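You operate a simulated robot arm through the tools that you are given. There is no shell and no other tool. Be economical: measure what you need, move in short steps, check, and stop when the job is done.

Carry out the task below with a simulated two-armed robot. There is one attempt and no reset: what you move stays moved.

Task
Take the round green brush and leave it on top of the black bench mallet. Put the 5.20 mm cork packer from the bench top by the posts on the mat top and the 3.65 mm cork packer on the bench top behind the stand. Fetch the brass block and set it on the bench top behind the stand. Pick up the purple foam bottle with one hand, pass it to the other hand and put it in the leak bath. Open the tins drawer. Do these in any order. Set down upright: cork packer, brass block, purple foam bottle.
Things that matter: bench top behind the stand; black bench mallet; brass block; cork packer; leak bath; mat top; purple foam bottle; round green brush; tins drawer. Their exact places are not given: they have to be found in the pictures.

The check looks at the end state, three seconds after you hand in, the way a careful person would. Anything else that was tipped, shoved, dropped, spilled or broken makes it a failure.

Robot
Two 7-joint arms with two-finger parallel grippers on one trunk, on a base that drives. Base frame: it is fixed to the floor where the robot stands at the start and does not move with it; the origin is under the middle of the robot, x ahead of it, y to its left, z up. Units: m, rad, N and s.
The left shoulder is at the start at [0.08, 0.131, 0.947], the right one opposite. With the tool pointing down near the work surface each hand reaches from about 0.38 to 0.84 m from the robot's upright axis, wherever it stands, measured 20 degrees to its own side. Places, roughly: bench top behind the stand [0.9, 1.3, 0.9]; black bench mallet (6x6x13 cm) [0.4, 0, 0.9]; brass block (8x4x8 cm) [0.4, -0.3, 0.9]; cork packer [0.5, -0.25, 1]; leak bath (24x20 cm) [0.48, 2.56, 0.9]; mat top (26x20 cm) [-3.48, -2.38, 0.9]; purple foam bottle [0.5, -1.75, 1]; round green brush (4x4x6 cm) [0.5, -0.2, 0.9]; tins drawer [0.5, 2.3, 0.7]. Payload 1.57 kg a hand.
The tool frame of a hand sits at the grasp point between the pads (the TCP): z along the fingers, y along the line on which they close. The tips reach 0.03 m beyond it. Largest opening 0.11 m; finger width 0.024, thickness 0.012; the body of the gripper, 0.048 by 0.112 m, starts 0.078 m behind the TCP.
Orientation is that of the tool frame in the base frame, as a unit quaternion [x, y, z, w]. With the fingers straight down and closing along the base's y, the tool's x points along the base's -x, its y along +y and its z along -z.

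Tools
- The arms move only by the tool drive_tool. It takes "left_targets", "right_targets" or both (then of equal length, played together; a hand with none holds still); each is text: rows parted by semicolons, each of 7 numbers parted by spaces: the shift along the tool's x, y, z in units of 30 mm (1.0 is 30 mm), then the turn, a rotation vector about the tool's x, y, z in units of 5 degrees (1.0 is 5 degrees), then the finger opening in m, from 0 to 0.11. In form: x y z ax ay az jaw; .... A call has 1 to 20 rows; each row shifts and turns the commanded pose from where the row before left it, along the tool's axes as they then stand. A call with a number of a shift or a turn outside -1 to 1 is refused whole. Rows are played at 5 a second. More than 0.05 m and 0.15 rad between two rows, or a gripper value outside its range, and nothing of the call is played. Where a pose cannot be reached the arm comes as near as it can. A force on the tool above 40 N (or 10 N above the force at the start of the call, whichever is more), or a blocked arm, ends the call early, and 0.2 s more pass. Each finger travels about 0.108 m/s and halts on what it meets, pressing with about 38 N; the grip force reading is that of the motor and also rises with nothing between the fingers. The clock runs only during rows and for 0.2 s after the last one: add rows that do not move to give the fingers time. It gives the time, the measured TCP pose, the force on the tool (base axes), the opening and the grip force at its end, in the units of the frame above (readings bear some noise), with the torque about the TCP (base axes, N m) and any sound that the robot's microphone picked up.
- Cameras (640 x 400 px; columns grow to the right, rows downward): "scene" is now at [-0.051, -0.0253, 1.4234]; the picture's right is [-0.26, -0.96, 0.00], its down [-0.50, 0.14, -0.85] and it looks along [0.82, -0.23, -0.52] (base axes); focal length 281 px, centre (320, 200). "left" rides on the left gripper at [0.07, -0.016, -0.141] in its tool frame; the picture's right is [0.23, 0.97, 0.00], its down [-0.86, 0.20, -0.48] and it looks along [-0.47, 0.11, 0.88] (tool axes); focal length 222 px, centre (320, 200). "right" rides on the right gripper at [0.07, 0.016, -0.141] in its tool frame; the picture's right is [-0.23, 0.97, 0.00], its down [-0.86, -0.20, -0.48] and it looks along [-0.47, -0.11, 0.88] (tool axes); focal length 222 px, centre (320, 200).
- snapshot(camera): a new picture of that camera. The clock stands still meanwhile.
- base_move(legs): drives the robot by 1 to 6 legs, each [ahead, left, turn to the left] in m, m and rad, along the robot's own axes; the way and the turn of a leg run together, so that a leg with both is an arc; at most 1.5 m and 3.142 rad a leg. The arms and the cameras ride along, it lands a little off, and it stops where it bumps. It gives what a move gives.
- turn_head(pan, tilt): turns the head with the scene camera to pan (to the left, within 1.902 rad either way) and tilt (down, from -0.506 to 1.204), counted from straight ahead of the robot. It gives what a move gives.
- measure_at(camera, pixels): for up to 12 pixels [column, row] of the newest picture of that camera ("zoom" is the newest enlarged one), the place [x, y, z] in the base frame of the surface seen there, good to about 0.002 m. The clock stands still meanwhile.
- zoom(camera, box): a new picture of the part [left, top, right, bottom] of that camera's present view, enlarged. The clock stands still meanwhile.
- sign_off(): hands the job in; it is judged then, once.

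Keep the steps short. Do not move on a guess: measure, check each grasp and each placing, and mend mistakes. In all there are 124 turns and 124 pictures (those below and enlarged ones count). Leave the grippers open and the arms clear of the work at the hand-in unless told otherwise, and finish with a single line.

The tools are called after "Call:" as a command line: name --argument value ..., lists and objects as JSON in quotes. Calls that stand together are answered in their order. drive_tool: Moves the arms, as the interface text tells. Its arguments: {"type":"object","properties":{"left_targets":{"type":"string"},"right_targets":{"type":"string"}},"required":[]} The other tools are called the same way: base_move (legs) drives the base; turn_head (pan, tilt) turns the head that bears the scene camera; snapshot (camera) takes a picture; measure_at (camera, pixels) gives the place of the surface under pixels of a picture; zoom (camera, box) takes an enlarged picture of a part of a camera's view; sign_off () hands the job in.

At the start:

```text
t: 0.0
left_ee_pos: [0.4279, 0.0639, 1.2244]
left_orientation: [0.0, 1.0, 0.0, 0.0]
left_contact_force: [0.0, -0.6, -0.4]
left_ft_torque: [-0.02, 0.0, 0.02]
left_grip_width: 0.1102
left_grasp_force: 0.2
right_ee_pos: [0.4022, -0.3905, 1.2209]
right_orientation: [0.0, 1.0, 0.0, 0.001]
right_contact_force: [-0.3, 0.9, 0.7]
right_ft_torque: [-0.03, -0.02, 0.02]
right_grip_width: 0.1098
right_grasp_force: 0.2
robot x, y, heading: [0.0016, -0.0007, -0.003]
head pan, tilt: [-0.267, 0.546]
```

scene: 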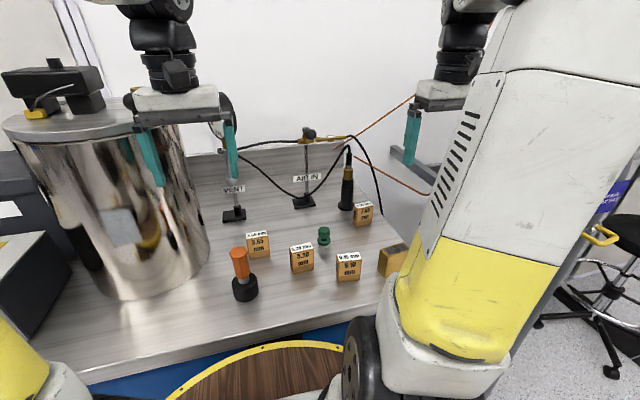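
right: 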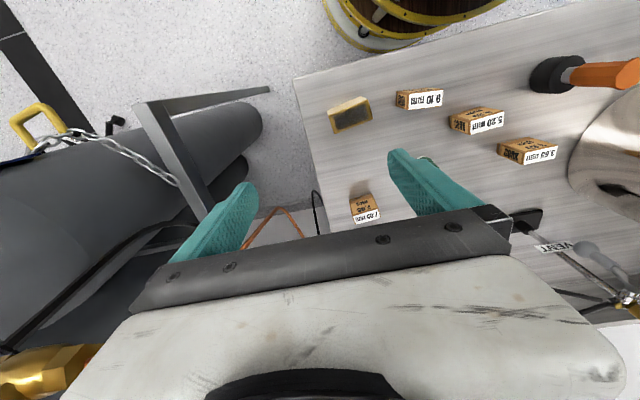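
left: 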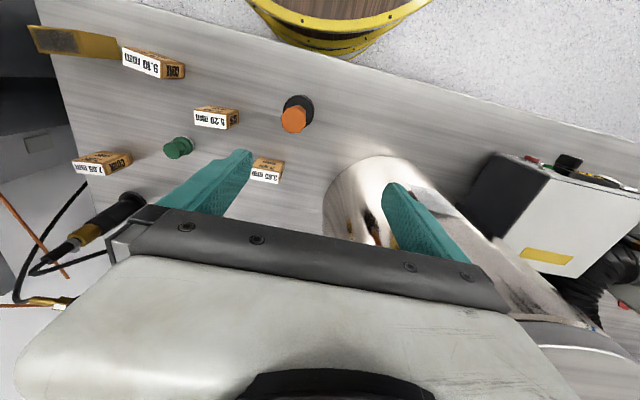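

I start with an enlarged view of the bench objects in the scene picture.

Call:
zoom --camera "scene" --box '[200, 120, 420, 310]'

Call:
turn_head --pan 1.2 --tilt 0.5

Call:
snapshot --camera "scene"

```text
2.11 times, centred on (310, 215) of scene
```

zoom: 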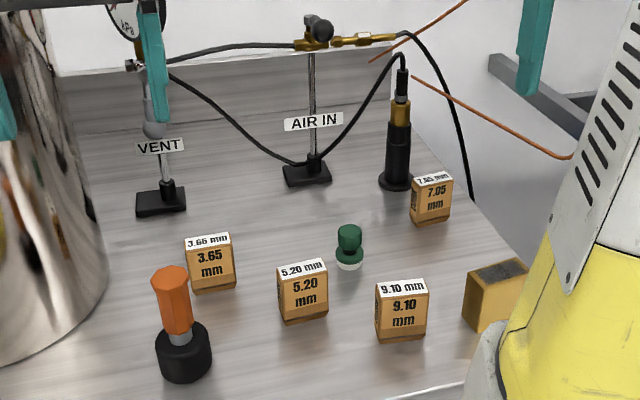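

```text
t: 1.6
left_ee_pos: [0.4278, 0.0633, 1.2242]
left_orientation: [0.0, 1.0, 0.0, 0.001]
left_contact_force: [-0.8, 0.3, -0.3]
left_ft_torque: [0.01, 0.02, -0.03]
left_grip_width: 0.11
left_grasp_force: 0.0
right_ee_pos: [0.4011, -0.3902, 1.2214]
right_orientation: [0.0, 1.0, 0.0, 0.0]
right_contact_force: [0.3, 0.6, 0.0]
right_ft_torque: [-0.02, -0.03, 0.02]
right_grip_width: 0.1102
right_grasp_force: 0.0
robot x, y, heading: [0.0014, -0.0002, -0.0]
head pan, tilt: [1.201, 0.499]
```

```text
119 pictures are left
```

scene: 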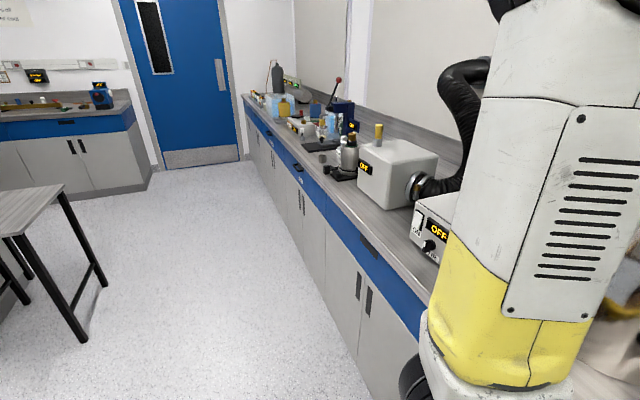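

Zoom along the bench to the left, then look to the right and behind.

Call:
zoom --camera "scene" --box '[230, 50, 450, 250]'

Call:
turn_head --pan -1.2 --tilt 0.4

Call:
snapshot --camera "scene"

Call:
turn_head --pan -1.9 --tilt 0.3

Call:
snapshot --camera "scene"

Call:
turn_head --pan 1.9 --tilt 0.3

Call:
snapshot --camera "scene"

```text
2.00 times, centred on (340, 150) of scene
```

zoom: 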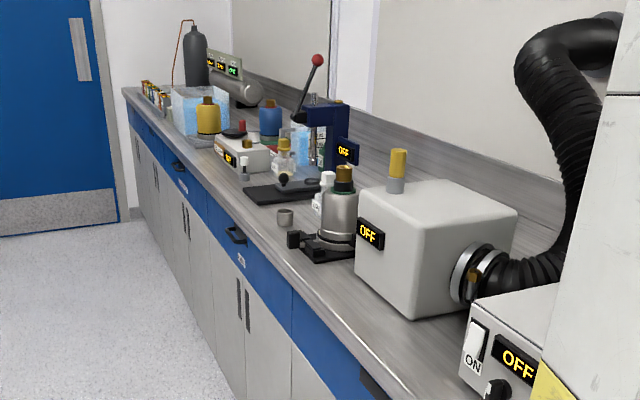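

```text
t: 3.8
left_ee_pos: [0.4292, 0.0642, 1.2234]
left_orientation: [0.0, 1.0, 0.0, 0.0]
left_contact_force: [0.6, -0.5, 0.7]
left_ft_torque: [-0.02, -0.03, -0.04]
left_grip_width: 0.1099
left_grasp_force: 0.1
right_ee_pos: [0.4023, -0.3906, 1.2209]
right_orientation: [0.0, 1.0, 0.0, 0.0]
right_contact_force: [0.4, 0.4, -0.2]
right_ft_torque: [0.03, 0.0, -0.02]
right_grip_width: 0.1102
right_grasp_force: 0.1
robot x, y, heading: [-0.0007, -0.0027, -0.003]
head pan, tilt: [-1.201, 0.4]
```

```text
117 pictures are left
```

scene: 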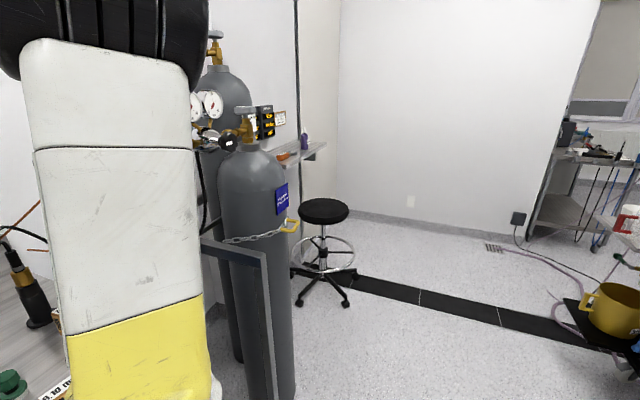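

```text
t: 4.8
left_ee_pos: [0.4275, 0.0649, 1.2257]
left_orientation: [0.0, 1.0, 0.0, 0.001]
left_contact_force: [0.0, -0.8, 0.7]
left_ft_torque: [-0.01, -0.01, 0.0]
left_grip_width: 0.1101
left_grasp_force: 0.1
right_ee_pos: [0.4017, -0.3899, 1.2206]
right_orientation: [-0.001, 1.0, -0.001, 0.0]
right_contact_force: [0.5, 0.3, -0.8]
right_ft_torque: [0.01, 0.02, 0.03]
right_grip_width: 0.1102
right_grasp_force: 0.1
robot x, y, heading: [-0.0022, -0.0005, -0.0]
head pan, tilt: [-1.901, 0.3]
```

```text
116 pictures are left
```

scene: 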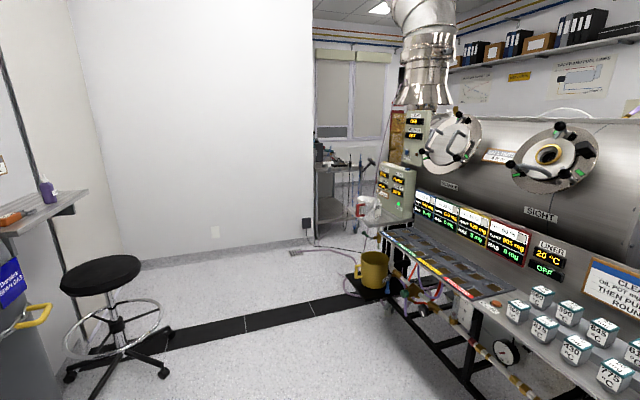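

```text
t: 8.0
left_ee_pos: [0.428, 0.0646, 1.2253]
left_orientation: [0.0, 1.0, 0.0, 0.0]
left_contact_force: [0.1, 0.1, -0.3]
left_ft_torque: [-0.01, 0.02, -0.01]
left_grip_width: 0.11
left_grasp_force: 0.1
right_ee_pos: [0.4019, -0.3916, 1.2227]
right_orientation: [0.0, 1.0, 0.0, -0.001]
right_contact_force: [0.4, 0.3, 0.3]
right_ft_torque: [0.04, 0.01, -0.02]
right_grip_width: 0.11
right_grasp_force: 0.0
robot x, y, heading: [0.0025, 0.0035, -0.006]
head pan, tilt: [1.901, 0.3]
```

```text
115 pictures are left
```

scene: 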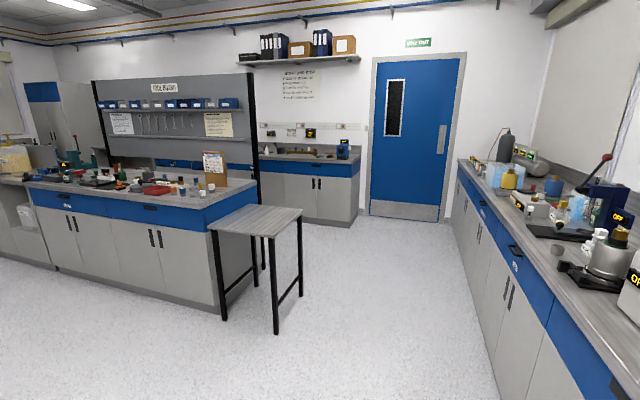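

Back to the bench in front, to measure the objects.

Call:
turn_head --pan -0.35 --tilt 0.75

Call:
zoom --camera "scene" --box '[180, 60, 420, 260]'

Call:
snapshot --camera "scene"

```text
t: 10.1
left_ee_pos: [0.4283, 0.0643, 1.2248]
left_orientation: [0.0, 1.0, 0.0, 0.0]
left_contact_force: [0.2, 0.3, -0.2]
left_ft_torque: [0.02, 0.03, 0.01]
left_grip_width: 0.11
left_grasp_force: 0.1
right_ee_pos: [0.4016, -0.3918, 1.2218]
right_orientation: [0.0, 1.0, 0.0, 0.001]
right_contact_force: [0.5, 0.5, 0.5]
right_ft_torque: [-0.01, 0.03, 0.01]
right_grip_width: 0.1102
right_grasp_force: 0.1
robot x, y, heading: [0.001, 0.0001, 0.0]
head pan, tilt: [-0.351, 0.75]
```

```text
2.00 times, centred on (300, 160) of scene
```

zoom: 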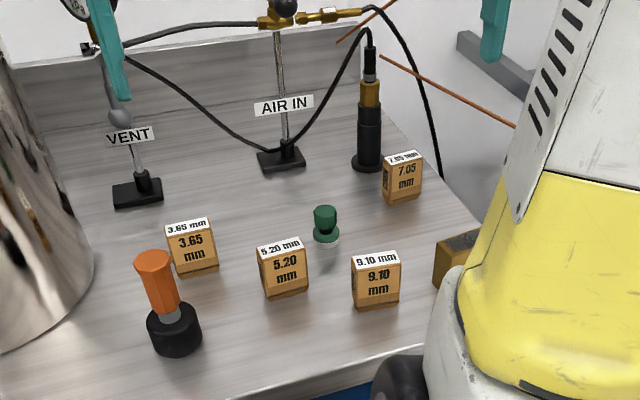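

```text
113 pictures are left
```

scene: 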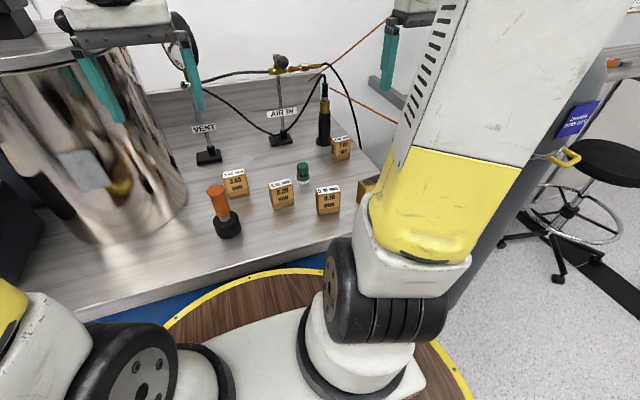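

Measure tops, fronts and the bench surface in the enlarged picture.

Call:
measure_at --camera "zoom" --pixels '[[152, 257], [171, 290], [326, 210], [326, 236], [300, 235], [279, 249], [286, 275], [187, 227], [192, 252], [470, 240], [450, 262], [375, 260]]'

Call:
measure_at --camera "right" --pixels '[[328, 108], [370, 112], [350, 118], [360, 97], [334, 130], [480, 113], [519, 150]]'

Call:
measure_at --camera "left" --pixels '[[293, 118], [177, 148], [186, 144], [215, 110], [235, 112], [195, 120], [240, 125]]'

```text
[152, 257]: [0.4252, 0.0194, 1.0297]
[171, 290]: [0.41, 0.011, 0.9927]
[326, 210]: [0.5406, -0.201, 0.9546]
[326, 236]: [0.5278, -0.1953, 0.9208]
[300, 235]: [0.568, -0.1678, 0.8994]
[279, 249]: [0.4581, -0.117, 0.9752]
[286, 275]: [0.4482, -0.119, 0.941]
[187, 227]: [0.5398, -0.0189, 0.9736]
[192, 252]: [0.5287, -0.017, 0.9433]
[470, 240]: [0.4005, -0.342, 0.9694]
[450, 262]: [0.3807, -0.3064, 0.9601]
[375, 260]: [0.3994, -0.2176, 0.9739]
```

```text
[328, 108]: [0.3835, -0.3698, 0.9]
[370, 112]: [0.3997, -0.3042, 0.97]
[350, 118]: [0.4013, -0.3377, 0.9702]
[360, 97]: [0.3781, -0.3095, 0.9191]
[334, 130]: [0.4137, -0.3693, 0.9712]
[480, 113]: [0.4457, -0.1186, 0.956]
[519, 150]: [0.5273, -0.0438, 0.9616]
```

```text
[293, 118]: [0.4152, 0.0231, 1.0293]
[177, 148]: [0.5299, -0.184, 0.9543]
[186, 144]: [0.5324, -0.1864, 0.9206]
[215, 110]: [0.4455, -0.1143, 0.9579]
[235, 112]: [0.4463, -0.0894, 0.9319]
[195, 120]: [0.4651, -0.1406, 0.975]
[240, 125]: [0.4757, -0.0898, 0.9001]
```

Before moving the left hand, measure the hose, posts and other obstacles.

Call:
measure_at --camera "zoom" --pixels '[[284, 108], [160, 80], [265, 144], [335, 80], [268, 22], [330, 14], [95, 48], [370, 100], [120, 140], [430, 100], [140, 192], [60, 200]]'

Call:
measure_at --camera "scene" --pixels '[[100, 55], [60, 65], [170, 200], [15, 15], [160, 45], [90, 240], [195, 80], [386, 60]]'

```text
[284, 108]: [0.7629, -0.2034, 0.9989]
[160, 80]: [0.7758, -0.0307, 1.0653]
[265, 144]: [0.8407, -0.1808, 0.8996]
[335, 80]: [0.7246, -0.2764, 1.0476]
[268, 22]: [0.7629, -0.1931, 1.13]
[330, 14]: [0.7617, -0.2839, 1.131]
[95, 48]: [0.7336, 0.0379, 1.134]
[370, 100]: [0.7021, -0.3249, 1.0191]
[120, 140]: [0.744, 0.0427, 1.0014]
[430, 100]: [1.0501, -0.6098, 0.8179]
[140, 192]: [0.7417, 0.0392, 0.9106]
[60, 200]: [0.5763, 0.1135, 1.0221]
```

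```text
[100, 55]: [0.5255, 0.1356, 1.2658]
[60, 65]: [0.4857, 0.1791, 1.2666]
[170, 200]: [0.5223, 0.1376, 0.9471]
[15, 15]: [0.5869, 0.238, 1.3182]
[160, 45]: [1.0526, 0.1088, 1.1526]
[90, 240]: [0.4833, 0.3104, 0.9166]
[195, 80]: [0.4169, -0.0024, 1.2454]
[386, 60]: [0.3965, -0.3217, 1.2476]
```

Path is free (posts at x≥0.70). Move the left hand over the brush at height, then down to z≈1.05 with jaws 0.08.

Call:
drive_tool --left_targets "-0.2 -0.952 0 0 0 0 0.08; -0.42 -0.952 0 0 0 0 0.08; -0.42 -0.952 0 0 0 0 0.08; -0.42 -0.952 0 0 0 0 0.08; -0.42 -0.952 0 0 0 0 0.08; -0.42 -0.952 0 0 0 0 0.08; -0.42 -0.952 0 0 0 0 0.08; -0.42 -0.952 0 0 0 0 0.08; -0.42 -0.952 0 0 0 0 0.08; 0 0 1 0 0 0 0.08; 0 0 1 0 0 0 0.08; 0 0 1 0 0 0 0.08; 0 0 1 0 0 0 0.08; 0 0 1 0 0 0 0.08; 0 0 0.8 0 0 0 0.08; 0 0 0 0 0 0 0.08"

Call:
snapshot --camera "left"

Call:
snapshot --camera "scene"

```text
t: 13.5
left_ee_pos: [0.5352, -0.1925, 1.0493]
left_orientation: [0.0, 1.0, 0.0, 0.001]
left_contact_force: [-0.1, -0.4, 0.0]
left_ft_torque: [-0.01, 0.0, -0.03]
left_grip_width: 0.0801
left_grasp_force: 0.0
right_ee_pos: [0.4018, -0.39, 1.222]
right_orientation: [0.0, 1.0, 0.0, 0.0]
right_contact_force: [-0.4, -0.5, 0.0]
right_ft_torque: [0.01, 0.01, 0.02]
right_grip_width: 0.1101
right_grasp_force: 0.1
robot x, y, heading: [0.0023, 0.0011, -0.001]
head pan, tilt: [-0.351, 0.75]
```

```text
112 pictures are left
```

left: 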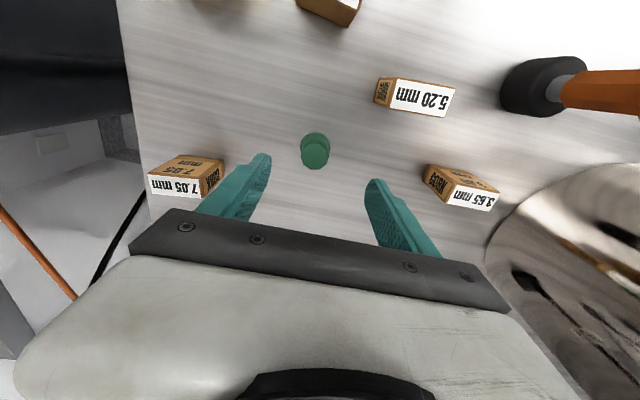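

```text
111 pictures are left
```

scene: 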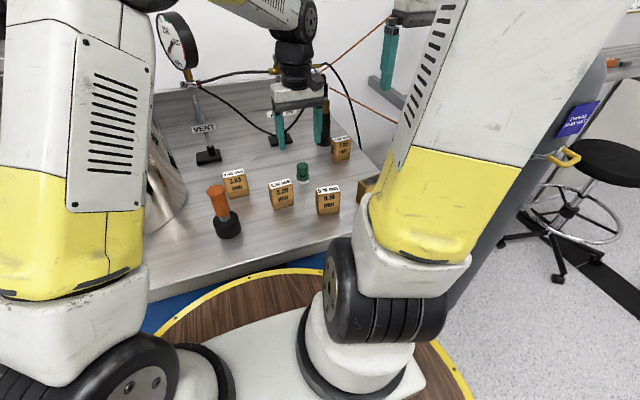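

Measure the brush in the left picture around (315,150).

Call:
measure_at --camera "left" --pixels '[[315, 138], [315, 150], [315, 160], [305, 150], [325, 150], [315, 168], [303, 142], [328, 142]]'

Call:
zoom --camera "left" --box '[250, 100, 380, 200]'

```text
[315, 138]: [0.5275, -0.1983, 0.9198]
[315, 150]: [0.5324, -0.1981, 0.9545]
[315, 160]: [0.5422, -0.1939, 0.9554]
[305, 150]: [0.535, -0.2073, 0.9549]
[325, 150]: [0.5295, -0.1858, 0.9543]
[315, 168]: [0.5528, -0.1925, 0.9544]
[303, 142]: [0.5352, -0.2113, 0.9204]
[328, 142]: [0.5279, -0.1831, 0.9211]
```

```text
4.00 times, centred on (315, 150) of left
```

zoom: 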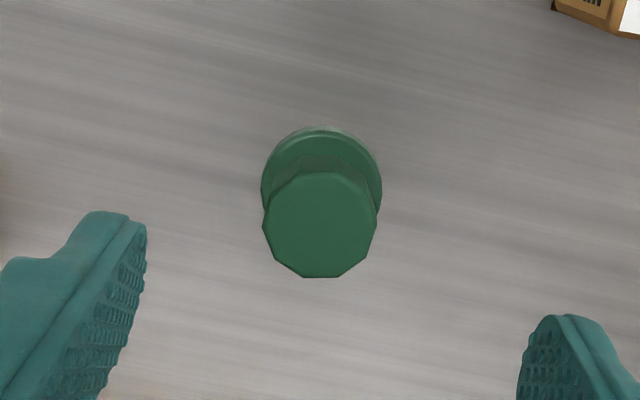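

Brush axis is about (0.540,-0.196). Go down to TCP z≈0.952 and close.

Call:
drive_tool --left_targets "-0.16 -0.12 0.8 0 0 0 0.08; 0 0 0.8 0 0 0 0.08; 0 0 0.8 0 0 0 0.08; 0 0 0.84 0 0 0 0.08; 0 0 0 0 0 0 0.08; 0 0 0 0 0 0 0.045; 0 0 0 0 0 0 0.02; 0 0 0 0 0 0 0.02; 0 0 0 0 0 0 0.02; 0 0 0 0 0 0 0.02"

```text
t: 15.7
left_ee_pos: [0.5384, -0.1959, 0.9541]
left_orientation: [-0.001, 1.0, 0.0, -0.001]
left_contact_force: [0.6, -0.5, -0.9]
left_ft_torque: [0.0, 0.0, -0.02]
left_grip_width: 0.0302
left_grasp_force: 37.5
right_ee_pos: [0.4026, -0.3917, 1.2226]
right_orientation: [-0.001, 1.0, 0.0, 0.0]
right_contact_force: [0.0, 0.5, -0.7]
right_ft_torque: [0.0, -0.02, 0.02]
right_grip_width: 0.1101
right_grasp_force: 0.0
robot x, y, heading: [-0.0007, 0.0008, -0.002]
head pan, tilt: [-0.351, 0.75]
```

Grip holds at 0.030 (brush knob). Lift to 1.16 and travel part-way toward the mallet to view its top.

Call:
drive_tool --left_targets "0 0 -0.5 0 0 0 0.02; 0 0 -0.9 0 0 0 0.02; 0 0 -0.9 0 0 0 0.02; 0 0 -0.9 0 0 0 0.02; 0 0 -0.9 0 0 0 0.02; 0 0 -0.9 0 0 0 0.02; 0 0 -0.9 0 0 0 0.02; 0 0 -1 0 0 0 0.02; 0.817 0.967 0 0 0 0 0.02; 0.817 0.967 0 0 0 0 0.02; 0.817 0.967 0 0 0 0 0.02; 0.817 0.967 0 0 0 0 0.02; 0 0 0 0 0 0 0.02"

Call:
snapshot --camera "left"

Call:
zoom --camera "scene" --box '[150, 80, 310, 240]'

```text
t: 18.5
left_ee_pos: [0.4429, -0.078, 1.1592]
left_orientation: [0.0, 1.0, -0.001, 0.0]
left_contact_force: [0.3, -0.1, -0.6]
left_ft_torque: [0.01, 0.0, -0.01]
left_grip_width: 0.0301
left_grasp_force: 38.2
right_ee_pos: [0.4016, -0.3912, 1.2214]
right_orientation: [0.0, 1.0, 0.0, 0.001]
right_contact_force: [-0.3, -0.3, -0.2]
right_ft_torque: [0.0, 0.02, 0.0]
right_grip_width: 0.1098
right_grasp_force: 0.1
robot x, y, heading: [-0.0, 0.0031, 0.0]
head pan, tilt: [-0.351, 0.75]
```

```text
109 pictures are left
```

left: 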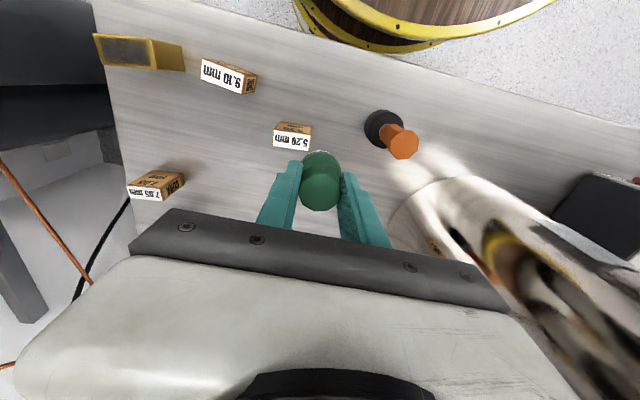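

```text
2.50 times, centred on (230, 160) of scene
```

zoom: 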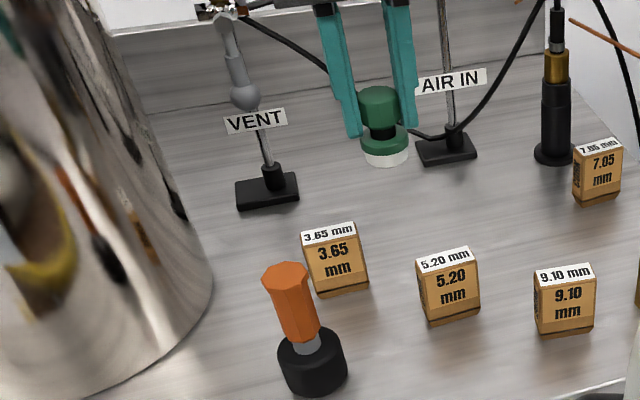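

Measure the orange top's edges around (405,145).

Call:
measure_at --camera "left" --pixels '[[404, 146], [404, 134], [404, 157], [393, 146], [416, 146], [398, 155], [411, 136]]'

Call:
measure_at --camera "zoom" --pixels '[[285, 268], [267, 272], [302, 270], [284, 276], [378, 90], [383, 160]]'

Call:
zoom --camera "left" --box '[360, 100, 460, 180]'

```text
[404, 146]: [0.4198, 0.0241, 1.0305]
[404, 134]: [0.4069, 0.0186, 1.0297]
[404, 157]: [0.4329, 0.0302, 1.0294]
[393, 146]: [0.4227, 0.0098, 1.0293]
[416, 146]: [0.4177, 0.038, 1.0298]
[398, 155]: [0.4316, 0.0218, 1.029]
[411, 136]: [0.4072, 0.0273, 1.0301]
```

```text
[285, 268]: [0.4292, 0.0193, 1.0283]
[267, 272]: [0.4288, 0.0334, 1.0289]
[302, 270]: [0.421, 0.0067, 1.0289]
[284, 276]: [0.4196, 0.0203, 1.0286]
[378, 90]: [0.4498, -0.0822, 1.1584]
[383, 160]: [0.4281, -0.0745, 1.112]
```

```text
5.00 times, centred on (410, 140) of left
```

zoom: 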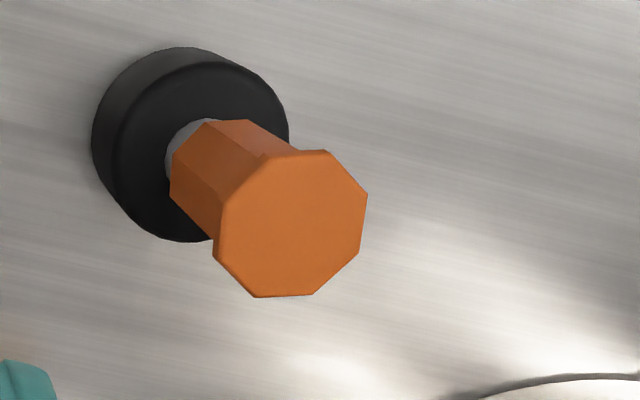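

Mallet top centre ≈ (0.419, 0.0235, 1.030). Move over it, down to just above contact (TCP 1.09).

Call:
drive_tool --left_targets "0.21 0.845 0 0 0 0 0.02; 0.21 0.845 0 0 0 0 0.02; 0.21 0.845 0 0 0 0 0.02; 0.2 0.845 0 0 0 0 0.02; 0 0 0 0 0 0 0.02; 0 0 0.8 0 0 0 0.02; 0 0 0.8 0 0 0 0.02; 0 0 0.7 0 0 0 0.02; 0 0 0 0 0 0 0.02; 0 0 0 0 0 0 0.02"

Call:
zoom --camera "scene" --box '[150, 100, 310, 240]'

Call:
snapshot --camera "left"

```text
t: 20.7
left_ee_pos: [0.4175, 0.0208, 1.0902]
left_orientation: [0.0, 1.0, -0.001, 0.0]
left_contact_force: [0.0, 0.3, 0.0]
left_ft_torque: [0.0, 0.01, 0.0]
left_grip_width: 0.0303
left_grasp_force: 38.4
right_ee_pos: [0.4019, -0.3912, 1.2212]
right_orientation: [0.001, 1.0, 0.001, 0.001]
right_contact_force: [0.2, -0.1, -0.6]
right_ft_torque: [-0.02, 0.0, -0.02]
right_grip_width: 0.11
right_grasp_force: 0.2
robot x, y, heading: [-0.0043, 0.0003, 0.0]
head pan, tilt: [-0.351, 0.75]
```

```text
2.86 times, centred on (230, 170) of scene
```

zoom: 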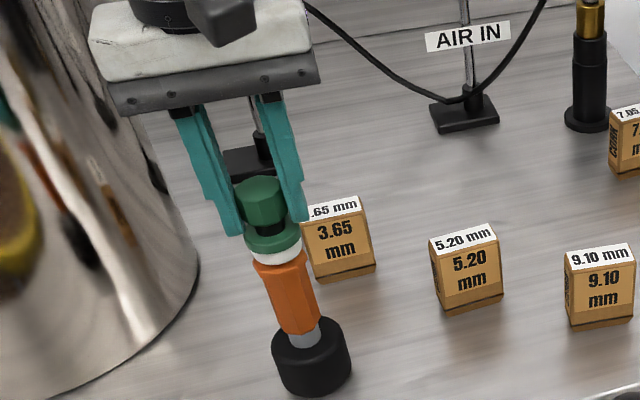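

```text
105 pictures are left
```

left: 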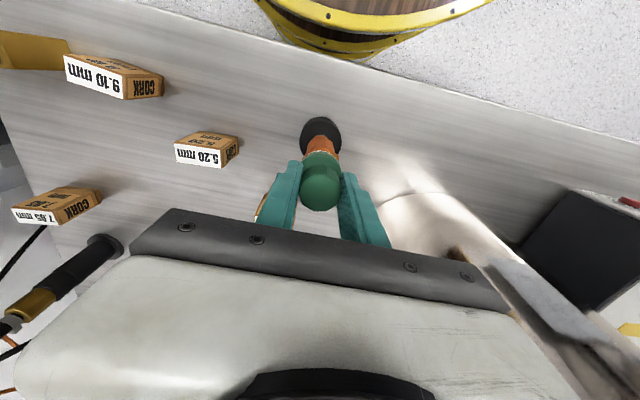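

Aligned. Lower the last ~6 mm in small steps, watching force.

Call:
drive_tool --left_targets "0 0.06 0.08 0 0 0 0.02; 0 0 0.06 0 0 0 0.02; 0 0 0.05 0 0 0 0.02; 0 0 0 0 0 0 0.02"

Call:
zoom --camera "scene" --box '[180, 140, 260, 200]'

```text
t: 21.7
left_ee_pos: [0.4173, 0.0221, 1.0849]
left_orientation: [0.0, 1.0, -0.001, 0.0]
left_contact_force: [-0.2, 0.1, 0.2]
left_ft_torque: [-0.02, -0.02, 0.01]
left_grip_width: 0.0299
left_grasp_force: 37.6
right_ee_pos: [0.4014, -0.3908, 1.2215]
right_orientation: [0.0, 1.0, 0.0, 0.0]
right_contact_force: [0.5, -0.7, 0.1]
right_ft_torque: [0.0, 0.02, -0.03]
right_grip_width: 0.11
right_grasp_force: 0.1
robot x, y, heading: [0.0003, 0.0018, -0.003]
head pan, tilt: [-0.351, 0.75]
```

```text
6.67 times, centred on (220, 170) of scene
```

zoom: 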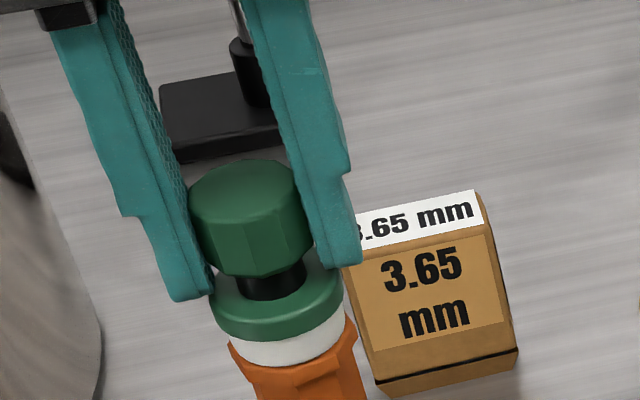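

Nearly touching. Continue in 1 mm steps until force appears.

Call:
drive_tool --left_targets "0 0 0.035 0 0 0 0.02; 0 0 0.035 0 0 0 0.02; 0 0 0 0 0 0 0.02"

```text
t: 22.5
left_ee_pos: [0.418, 0.0216, 1.0848]
left_orientation: [0.0, 1.0, 0.0, 0.001]
left_contact_force: [-1.3, 2.9, 27.8]
left_ft_torque: [0.17, 0.16, 0.03]
left_grip_width: 0.0304
left_grasp_force: 38.0
right_ee_pos: [0.4002, -0.3912, 1.2224]
right_orientation: [0.0, 1.0, 0.0, 0.0]
right_contact_force: [-0.2, -0.7, 0.4]
right_ft_torque: [-0.02, 0.03, -0.01]
right_grip_width: 0.11
right_grasp_force: 0.0
robot x, y, heading: [0.0004, -0.0033, -0.001]
head pan, tilt: [-0.351, 0.75]
```

Contact. Relax 1 mm, open, then rise.

Call:
drive_tool --left_targets "0 0 -0.035 0 0 0 0.02; 0 0 0 0 0 0 0.036; 0 0 0 0 0 0 0.05; 0 0 0 0 0 0 0.07; 0 0 0 0 0 0 0.08; 0 0 -0.6 0 0 0 0.08; 0 0 -1 0 0 0 0.08; 0 0 -1 0 0 0 0.08; 0 0 -1 0 0 0 0.08; 0 0 -1 0 0 0 0.08; 0 0 0 0 0 0 0.08"

Call:
snapshot --camera "left"

Call:
zoom --camera "scene" --box '[150, 100, 310, 240]'

```text
t: 24.9
left_ee_pos: [0.4163, 0.0224, 1.2229]
left_orientation: [0.0, 1.0, 0.0, 0.0]
left_contact_force: [-0.4, 0.1, -0.4]
left_ft_torque: [-0.01, -0.01, 0.0]
left_grip_width: 0.0797
left_grasp_force: 0.0
right_ee_pos: [0.4018, -0.3904, 1.2218]
right_orientation: [0.0, 1.0, 0.0, 0.0]
right_contact_force: [-0.2, 0.1, -1.0]
right_ft_torque: [0.0, -0.04, -0.01]
right_grip_width: 0.11
right_grasp_force: 0.1
robot x, y, heading: [-0.0016, -0.0029, 0.0]
head pan, tilt: [-0.351, 0.75]
```

```text
103 pictures are left
```

left: 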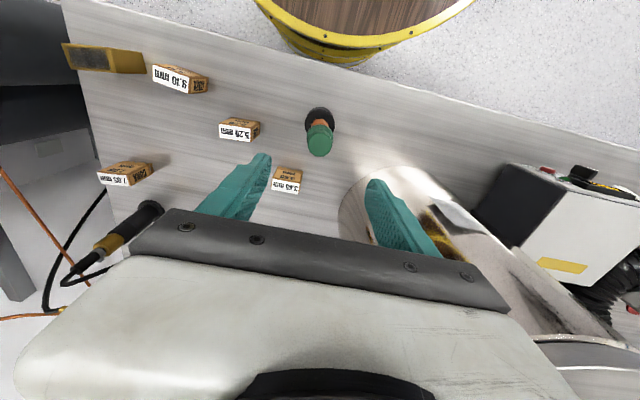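

```text
2.86 times, centred on (230, 170) of scene
```

zoom: 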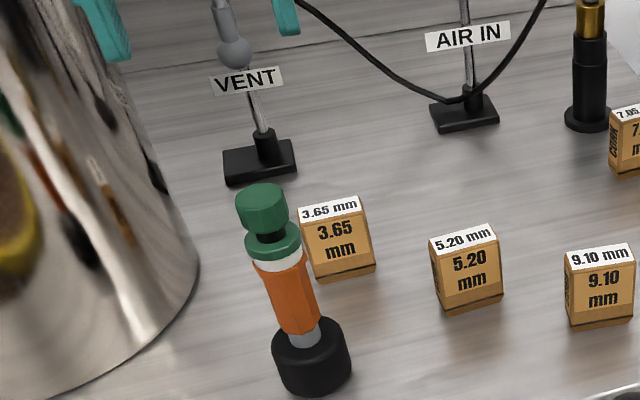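

Brush sits well on the mallet. Now measure the 3.65 packer's faces and the brass block more closely.

Call:
measure_at --camera "zoom" --pixels '[[304, 211], [330, 214], [360, 204], [306, 226], [362, 213], [330, 200], [357, 198], [372, 240], [318, 250], [360, 250]]'

Call:
measure_at --camera "left" --pixels '[[277, 175], [297, 174], [279, 168], [298, 169], [274, 190], [298, 192], [300, 180], [68, 48], [140, 58], [100, 50], [70, 66], [105, 68]]'

Call:
snapshot --camera "right"

```text
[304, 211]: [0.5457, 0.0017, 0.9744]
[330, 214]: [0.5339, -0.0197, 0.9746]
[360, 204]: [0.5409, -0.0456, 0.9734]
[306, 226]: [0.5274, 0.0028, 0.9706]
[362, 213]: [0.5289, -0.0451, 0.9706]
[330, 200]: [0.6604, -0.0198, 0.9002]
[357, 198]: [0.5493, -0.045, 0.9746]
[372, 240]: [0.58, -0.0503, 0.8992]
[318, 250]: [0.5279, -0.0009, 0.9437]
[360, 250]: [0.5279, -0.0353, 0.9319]
```

```text
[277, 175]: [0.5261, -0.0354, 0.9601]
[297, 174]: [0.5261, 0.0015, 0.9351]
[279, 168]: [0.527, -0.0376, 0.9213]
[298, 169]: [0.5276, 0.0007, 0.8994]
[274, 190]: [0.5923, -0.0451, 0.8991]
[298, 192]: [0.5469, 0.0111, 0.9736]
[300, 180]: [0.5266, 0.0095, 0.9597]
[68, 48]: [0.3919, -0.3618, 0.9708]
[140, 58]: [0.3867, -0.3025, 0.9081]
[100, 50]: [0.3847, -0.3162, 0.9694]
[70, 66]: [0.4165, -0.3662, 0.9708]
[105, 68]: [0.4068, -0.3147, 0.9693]
```

```text
101 pictures are left
```

right: 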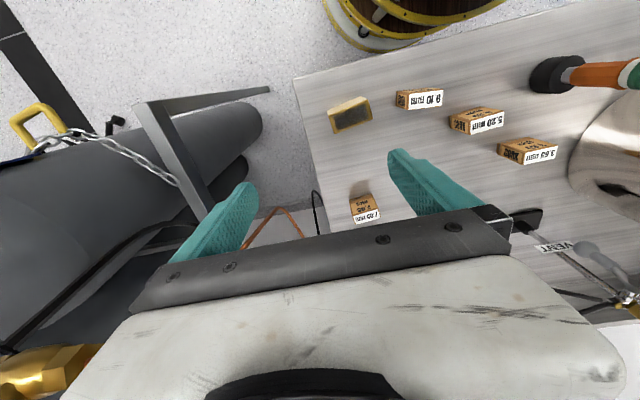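

Look at the destination "behind the stand" before choosing grasps: turn the head left and enlarge; also enlarge the brass block in the right camera.

Call:
turn_head --pan 1.15 --tilt 0.35

Call:
zoom --camera "scene" --box '[240, 70, 430, 220]'

Call:
zoom --camera "right" --box '[300, 70, 460, 170]'

Call:
measure_at --camera "zoom" --pixels '[[110, 160], [262, 103], [287, 190], [145, 230], [128, 170], [210, 130], [200, 210], [270, 130], [170, 150], [240, 160]]'

```text
t: 26.5
left_ee_pos: [0.4169, 0.023, 1.2222]
left_orientation: [0.0, 1.0, 0.001, 0.0]
left_contact_force: [-0.5, -0.2, -0.7]
left_ft_torque: [0.01, 0.01, -0.02]
left_grip_width: 0.0801
left_grasp_force: 0.0
right_ee_pos: [0.4026, -0.3912, 1.2207]
right_orientation: [0.001, 1.0, 0.001, 0.0]
right_contact_force: [0.6, -0.1, -0.5]
right_ft_torque: [-0.02, 0.0, 0.01]
right_grip_width: 0.1101
right_grasp_force: 0.1
robot x, y, heading: [-0.0019, -0.001, -0.002]
head pan, tilt: [1.15, 0.351]
```

```text
2.67 times, centred on (335, 145) of scene
```

zoom: 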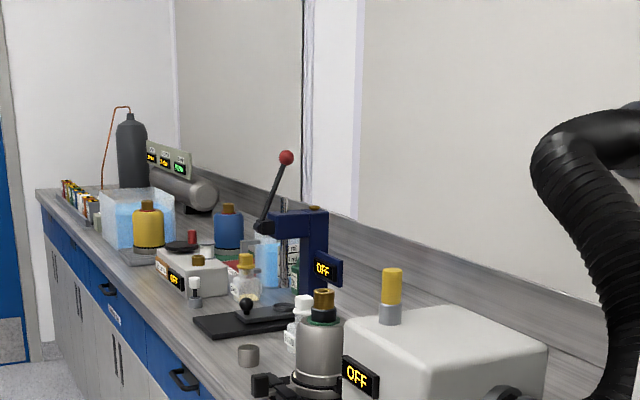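

```text
4.00 times, centred on (380, 120) of right
```

zoom: 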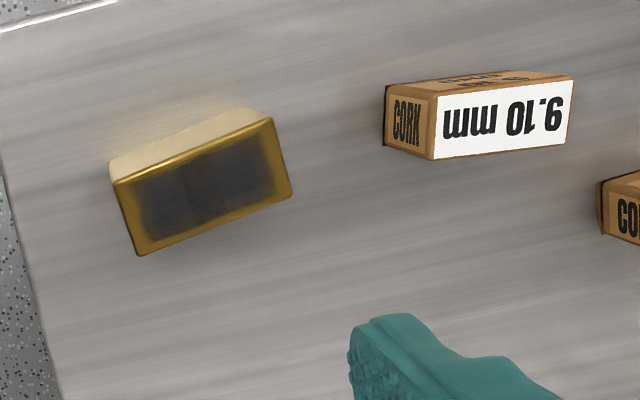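

```text
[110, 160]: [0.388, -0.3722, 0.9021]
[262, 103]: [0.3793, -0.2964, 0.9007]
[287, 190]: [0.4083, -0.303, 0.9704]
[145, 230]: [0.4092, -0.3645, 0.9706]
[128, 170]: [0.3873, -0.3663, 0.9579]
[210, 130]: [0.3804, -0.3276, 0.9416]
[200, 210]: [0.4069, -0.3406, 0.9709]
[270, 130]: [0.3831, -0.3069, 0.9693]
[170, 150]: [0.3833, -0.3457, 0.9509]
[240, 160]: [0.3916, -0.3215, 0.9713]
```

Call:
measure_at --camera "zoom" --pixels '[[119, 188], [269, 125], [288, 190], [140, 250], [203, 187], [160, 210], [250, 165]]'

Call:
snapshot --camera "scene"

Call:
measure_at --camera "scene" --pixels '[[360, 175], [345, 200], [362, 130], [312, 185], [328, 158], [345, 130], [335, 140], [307, 204], [297, 212], [300, 147], [272, 155], [284, 191]]'

```text
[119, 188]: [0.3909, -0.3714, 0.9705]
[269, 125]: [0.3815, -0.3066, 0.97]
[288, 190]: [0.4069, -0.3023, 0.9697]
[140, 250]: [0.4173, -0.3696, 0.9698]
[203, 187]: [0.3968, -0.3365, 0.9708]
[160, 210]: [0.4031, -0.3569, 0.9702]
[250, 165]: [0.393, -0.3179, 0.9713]
```

```text
98 pictures are left
```

scene: 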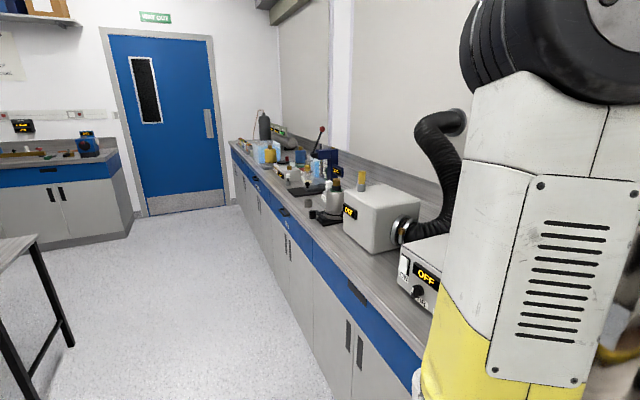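

```text
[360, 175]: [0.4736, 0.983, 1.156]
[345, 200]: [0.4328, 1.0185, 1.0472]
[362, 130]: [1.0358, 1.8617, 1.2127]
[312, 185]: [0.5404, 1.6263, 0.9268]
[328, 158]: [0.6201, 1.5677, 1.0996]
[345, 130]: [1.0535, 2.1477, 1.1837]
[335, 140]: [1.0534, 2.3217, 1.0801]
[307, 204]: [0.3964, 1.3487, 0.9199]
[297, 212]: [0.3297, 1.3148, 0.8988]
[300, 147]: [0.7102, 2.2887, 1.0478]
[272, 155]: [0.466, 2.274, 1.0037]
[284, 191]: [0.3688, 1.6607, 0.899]
```

Brass block: top centre ≈(0.399,-0.3375), z 0.970, turned ~8.4° CCW, 8 cm long along y. Move right hand above it with that yaw, to z≈1.04.

Call:
drive_tool --right_targets "0.05 0.9 0 0 0 0 0.11; 0.05 0.883 0 0 0 0 0.11; 0 0 0 0 0 -0.84 0.11; 0 0 0 0 0 -0.84 0.11; 0 0 1 0 0 0 0.11; 0 0 1 0 0 0 0.11; 0 0 1 0 0 0 0.11; 0 0 1 0 0 0 0.11; 0 0 1 0 0 0 0.11; 0 0 1 0 0 0 0.11; 0 0 0 0 0 0 0.11"

Call:
snapshot --camera "right"

Call:
turn_head --pan -0.35 --tilt 0.75

Call:
snapshot --camera "scene"

```text
t: 28.9
left_ee_pos: [0.4159, 0.0217, 1.2222]
left_orientation: [0.0, 1.0, 0.0, 0.0]
left_contact_force: [0.1, 0.2, 0.2]
left_ft_torque: [0.03, -0.04, -0.03]
left_grip_width: 0.0802
left_grasp_force: 0.2
right_ee_pos: [0.3977, -0.34, 1.0416]
right_orientation: [-0.072, 0.997, 0.0, 0.001]
right_contact_force: [-0.5, -0.6, 0.3]
right_ft_torque: [0.02, -0.01, 0.0]
right_grip_width: 0.1101
right_grasp_force: 0.1
robot x, y, heading: [-0.001, -0.0009, 0.002]
head pan, tilt: [1.15, 0.351]
```

```text
97 pictures are left
```

right: 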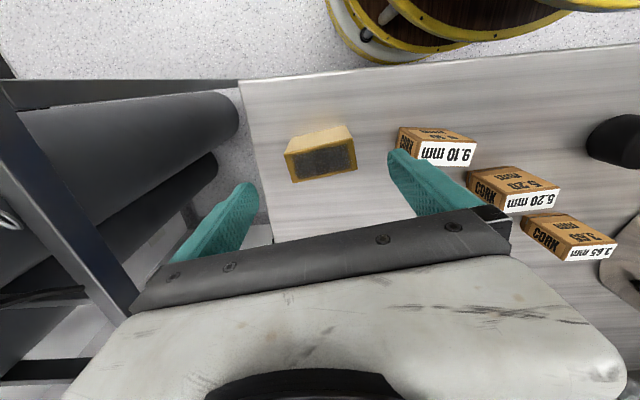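

```text
t: 30.5
left_ee_pos: [0.4151, 0.0222, 1.2226]
left_orientation: [0.0, 1.0, -0.001, 0.0]
left_contact_force: [-0.5, 0.5, 0.0]
left_ft_torque: [-0.02, -0.04, -0.01]
left_grip_width: 0.0801
left_grasp_force: 0.1
right_ee_pos: [0.3969, -0.3379, 1.0419]
right_orientation: [-0.073, 0.997, 0.0, 0.0]
right_contact_force: [0.5, -1.0, 0.0]
right_ft_torque: [0.02, -0.02, -0.01]
right_grip_width: 0.1099
right_grasp_force: 0.1
robot x, y, heading: [-0.0003, -0.0017, -0.0]
head pan, tilt: [-0.351, 0.75]
```

```text
96 pictures are left
```

scene: 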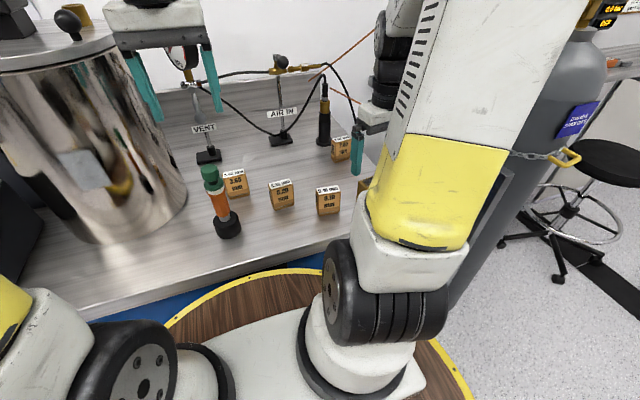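

Check block top against the hand.

Call:
measure_at --camera "right" --pixels '[[288, 157], [351, 140], [355, 167], [294, 180], [321, 161]]'

```text
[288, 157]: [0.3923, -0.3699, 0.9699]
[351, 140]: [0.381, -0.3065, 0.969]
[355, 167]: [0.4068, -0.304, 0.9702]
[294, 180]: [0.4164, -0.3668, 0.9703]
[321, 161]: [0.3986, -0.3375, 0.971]
```

Aligned. Descend to TCP z≈0.938 and close.

Call:
drive_tool --right_targets "-0.05 0.05 0.9 0 0 0 0.11; 0 0 0.9 0 0 0 0.11; 0 0 0.9 0 0 0 0.11; 0 0 0.75 0 0 0 0.11; 0 0 0 0 0 0 0.11; 0 0 0 0 0 0 0.09; 0 0 0 0 0 0 0.06; 0 0 0 0 0 0 0.06; 0 0 0 0 0 0 0.06; 0 0 0 0 0 0 0.06"

```text
t: 32.7
left_ee_pos: [0.4165, 0.0222, 1.2221]
left_orientation: [0.0, 1.0, 0.001, -0.001]
left_contact_force: [0.0, 0.3, 0.0]
left_ft_torque: [0.0, 0.0, 0.0]
left_grip_width: 0.0799
left_grasp_force: 0.1
right_ee_pos: [0.4001, -0.3341, 0.9384]
right_orientation: [-0.073, 0.997, 0.0, 0.0]
right_contact_force: [0.8, -0.5, -0.5]
right_ft_torque: [-0.07, -0.06, 0.0]
right_grip_width: 0.0699
right_grasp_force: 37.8
robot x, y, heading: [0.0012, 0.0018, 0.001]
head pan, tilt: [-0.351, 0.75]
```

Block held (0.070). Lift it to ~1.22 while the left hand opens to 0.10 and goes above the 3.65 packer (0.540,-0.018).

Call:
drive_tool --right_targets "0 0 -0.4 0 0 0 0.06; 0 0 -0.9 0 0 0 0.06; 0 0 -1 0 0 0 0.06; 0 0 -1 0 0 0 0.06; 0 0 -1 0 0 0 0.06; 0 0 -1 0 0 0 0.06; 0 0 -1 0 0 0 0.06; 0 0 -1 0 0 0 0.06; 0 0 -1 0 0 0 0.06; 0 0 -1 0 0 0 0.06; 0 0 0 0 0 0 0.06; 0 0 0 0 0 0 0.06; 0 0 0 0 0 0 0.06" --left_targets "-0.826 -0.268 0 0 0 0 0.1; -0.826 -0.268 0 0 0 0 0.1; -0.826 -0.268 0 0 0 0 0.1; -0.826 -0.268 0 0 0 0 0.1; -0.826 -0.268 0 0 0 0 0.1; 0 0 0 0 0 0 0.1; 0 0 1 0 0 0 0.1; 0 0 1 0 0 0 0.1; 0 0 1 0 0 0 0.1; 0 0 1 0 0 0 0.1; 0 0 1 0 0 0 0.1; 0 0 0.9 0 0 0 0.1; 0 0 0 0 0 0 0.1"

Call:
snapshot --camera "left"

Call:
snapshot --camera "scene"

```text
t: 35.5
left_ee_pos: [0.5405, -0.0164, 1.0462]
left_orientation: [-0.001, 1.0, 0.0, -0.001]
left_contact_force: [0.1, 0.1, -0.8]
left_ft_torque: [-0.01, 0.02, -0.02]
left_grip_width: 0.1
left_grasp_force: 0.1
right_ee_pos: [0.4007, -0.3342, 1.2163]
right_orientation: [-0.073, 0.997, 0.0, 0.0]
right_contact_force: [0.0, -0.8, -4.7]
right_ft_torque: [0.0, -0.01, 0.03]
right_grip_width: 0.0696
right_grasp_force: 37.9
robot x, y, heading: [-0.0012, -0.0018, -0.002]
head pan, tilt: [-0.351, 0.75]
```

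```text
95 pictures are left
```

left: 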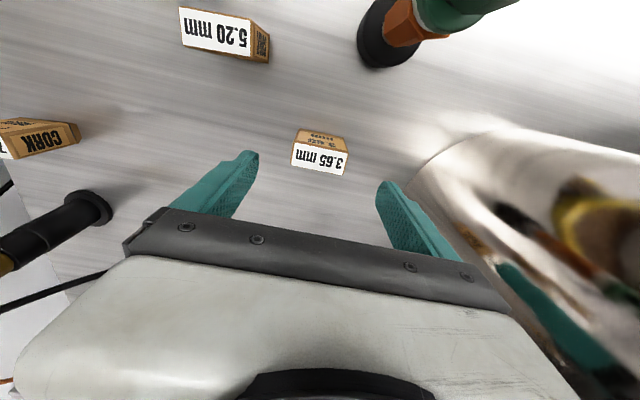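

```text
94 pictures are left
```

scene: 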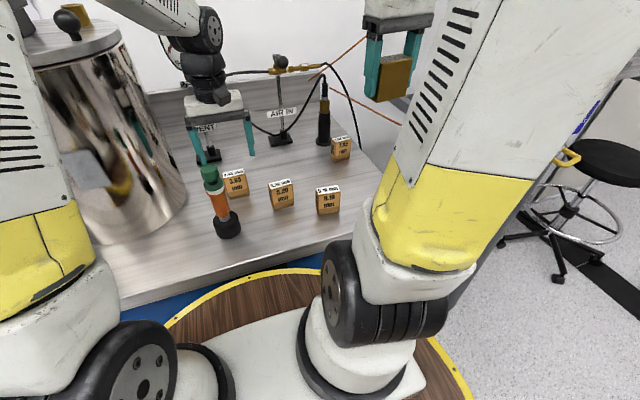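

Call:
measure_at --camera "left" --pixels '[[294, 147], [346, 157], [341, 173], [292, 164], [319, 160], [300, 135], [340, 143]]'

```text
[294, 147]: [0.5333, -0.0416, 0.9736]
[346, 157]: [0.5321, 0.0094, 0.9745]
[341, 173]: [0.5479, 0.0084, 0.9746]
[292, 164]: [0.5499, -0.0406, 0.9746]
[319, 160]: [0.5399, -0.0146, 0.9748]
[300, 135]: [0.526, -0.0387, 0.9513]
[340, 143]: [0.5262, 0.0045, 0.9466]
```

Centred. Descend and close on it.

Call:
drive_tool --left_targets "0 0 0.9 0 0 0 0.1; 0 0 0.9 0 0 0 0.1; 0 0 0.9 0 0 0 0.1; 0 0 0.75 0 0 0 0.1; 0 0 0 0 0 0 0.1; 0 0 0 0 0 0 0.08; 0 0 0 0 0 0 0.045; 0 0 0 0 0 0 0.045; 0 0 0 0 0 0 0.045; 0 0 0 0 0 0 0.045"

```text
t: 37.7
left_ee_pos: [0.542, -0.0187, 0.9416]
left_orientation: [0.0, 1.0, 0.0, 0.0]
left_contact_force: [0.4, -0.4, 0.2]
left_ft_torque: [-0.04, -0.03, -0.02]
left_grip_width: 0.0554
left_grasp_force: 37.5
right_ee_pos: [0.4005, -0.3348, 1.2183]
right_orientation: [-0.074, 0.997, 0.0, 0.0]
right_contact_force: [0.1, -0.1, -5.4]
right_ft_torque: [-0.03, -0.01, 0.03]
right_grip_width: 0.0699
right_grasp_force: 37.9
robot x, y, heading: [-0.0018, 0.0002, -0.002]
head pan, tilt: [-0.351, 0.75]
```

Packer held (0.0554). Lift to ~1.22.

Call:
drive_tool --left_targets "0 0 -0.4 0 0 0 0.045; 0 0 -0.9 0 0 0 0.045; 0 0 -1 0 0 0 0.045; 0 0 -1 0 0 0 0.045; 0 0 -1 0 0 0 0.045; 0 0 -1 0 0 0 0.045; 0 0 -1 0 0 0 0.045; 0 0 -1 0 0 0 0.045; 0 0 -1 0 0 0 0.045; 0 0 -1 0 0 0 0.045; 0 0 0 0 0 0 0.045"

Call:
base_move --legs '[[-0.55, 0, 0]]'

Call:
turn_head --pan 0.5 --tilt 0.5

Call:
snapshot --camera "scene"

```text
t: 40.1
left_ee_pos: [0.5425, -0.017, 1.2207]
left_orientation: [0.0, 1.0, 0.001, 0.0]
left_contact_force: [0.0, 0.7, -0.6]
left_ft_torque: [0.02, -0.02, 0.03]
left_grip_width: 0.0555
left_grasp_force: 38.5
right_ee_pos: [0.4004, -0.3358, 1.2189]
right_orientation: [-0.073, 0.997, 0.0, 0.0]
right_contact_force: [0.6, 0.1, -5.8]
right_ft_torque: [0.03, 0.01, 0.02]
right_grip_width: 0.07
right_grasp_force: 37.4
robot x, y, heading: [-0.0018, -0.0015, 0.001]
head pan, tilt: [-0.351, 0.75]
```

```text
t: 43.2
left_ee_pos: [0.002, -0.0171, 1.2197]
left_orientation: [-0.001, 1.0, 0.0, 0.0]
left_contact_force: [0.3, 0.4, -0.8]
left_ft_torque: [0.04, 0.0, -0.01]
left_grip_width: 0.0555
left_grasp_force: 38.5
right_ee_pos: [-0.1395, -0.3343, 1.2187]
right_orientation: [-0.074, 0.997, 0.0, 0.0]
right_contact_force: [-0.1, -0.1, -5.7]
right_ft_torque: [0.01, 0.0, -0.03]
right_grip_width: 0.0698
right_grasp_force: 37.6
robot x, y, heading: [-0.541, 0.0005, 0.001]
head pan, tilt: [-0.351, 0.75]
```

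```text
t: 44.4
left_ee_pos: [0.0015, -0.0163, 1.2204]
left_orientation: [-0.001, 1.0, 0.0, 0.001]
left_contact_force: [0.0, 0.3, -0.6]
left_ft_torque: [0.03, -0.08, 0.0]
left_grip_width: 0.0555
left_grasp_force: 38.2
right_ee_pos: [-0.1397, -0.3339, 1.2172]
right_orientation: [-0.074, 0.997, 0.001, 0.001]
right_contact_force: [0.6, -0.1, -5.0]
right_ft_torque: [-0.02, -0.02, -0.01]
right_grip_width: 0.0701
right_grasp_force: 38.4
robot x, y, heading: [-0.5422, -0.0038, -0.001]
head pan, tilt: [0.499, 0.499]
```

```text
93 pictures are left
```

scene: 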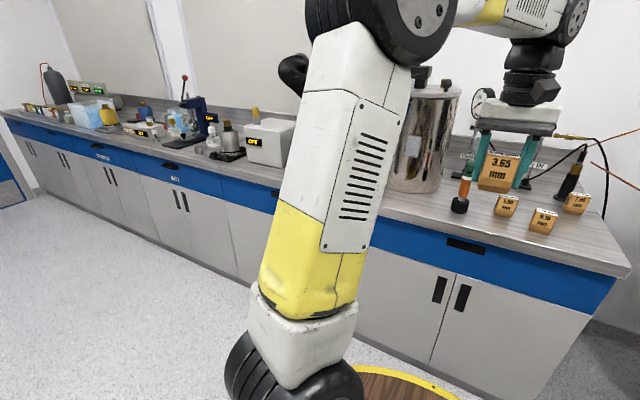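

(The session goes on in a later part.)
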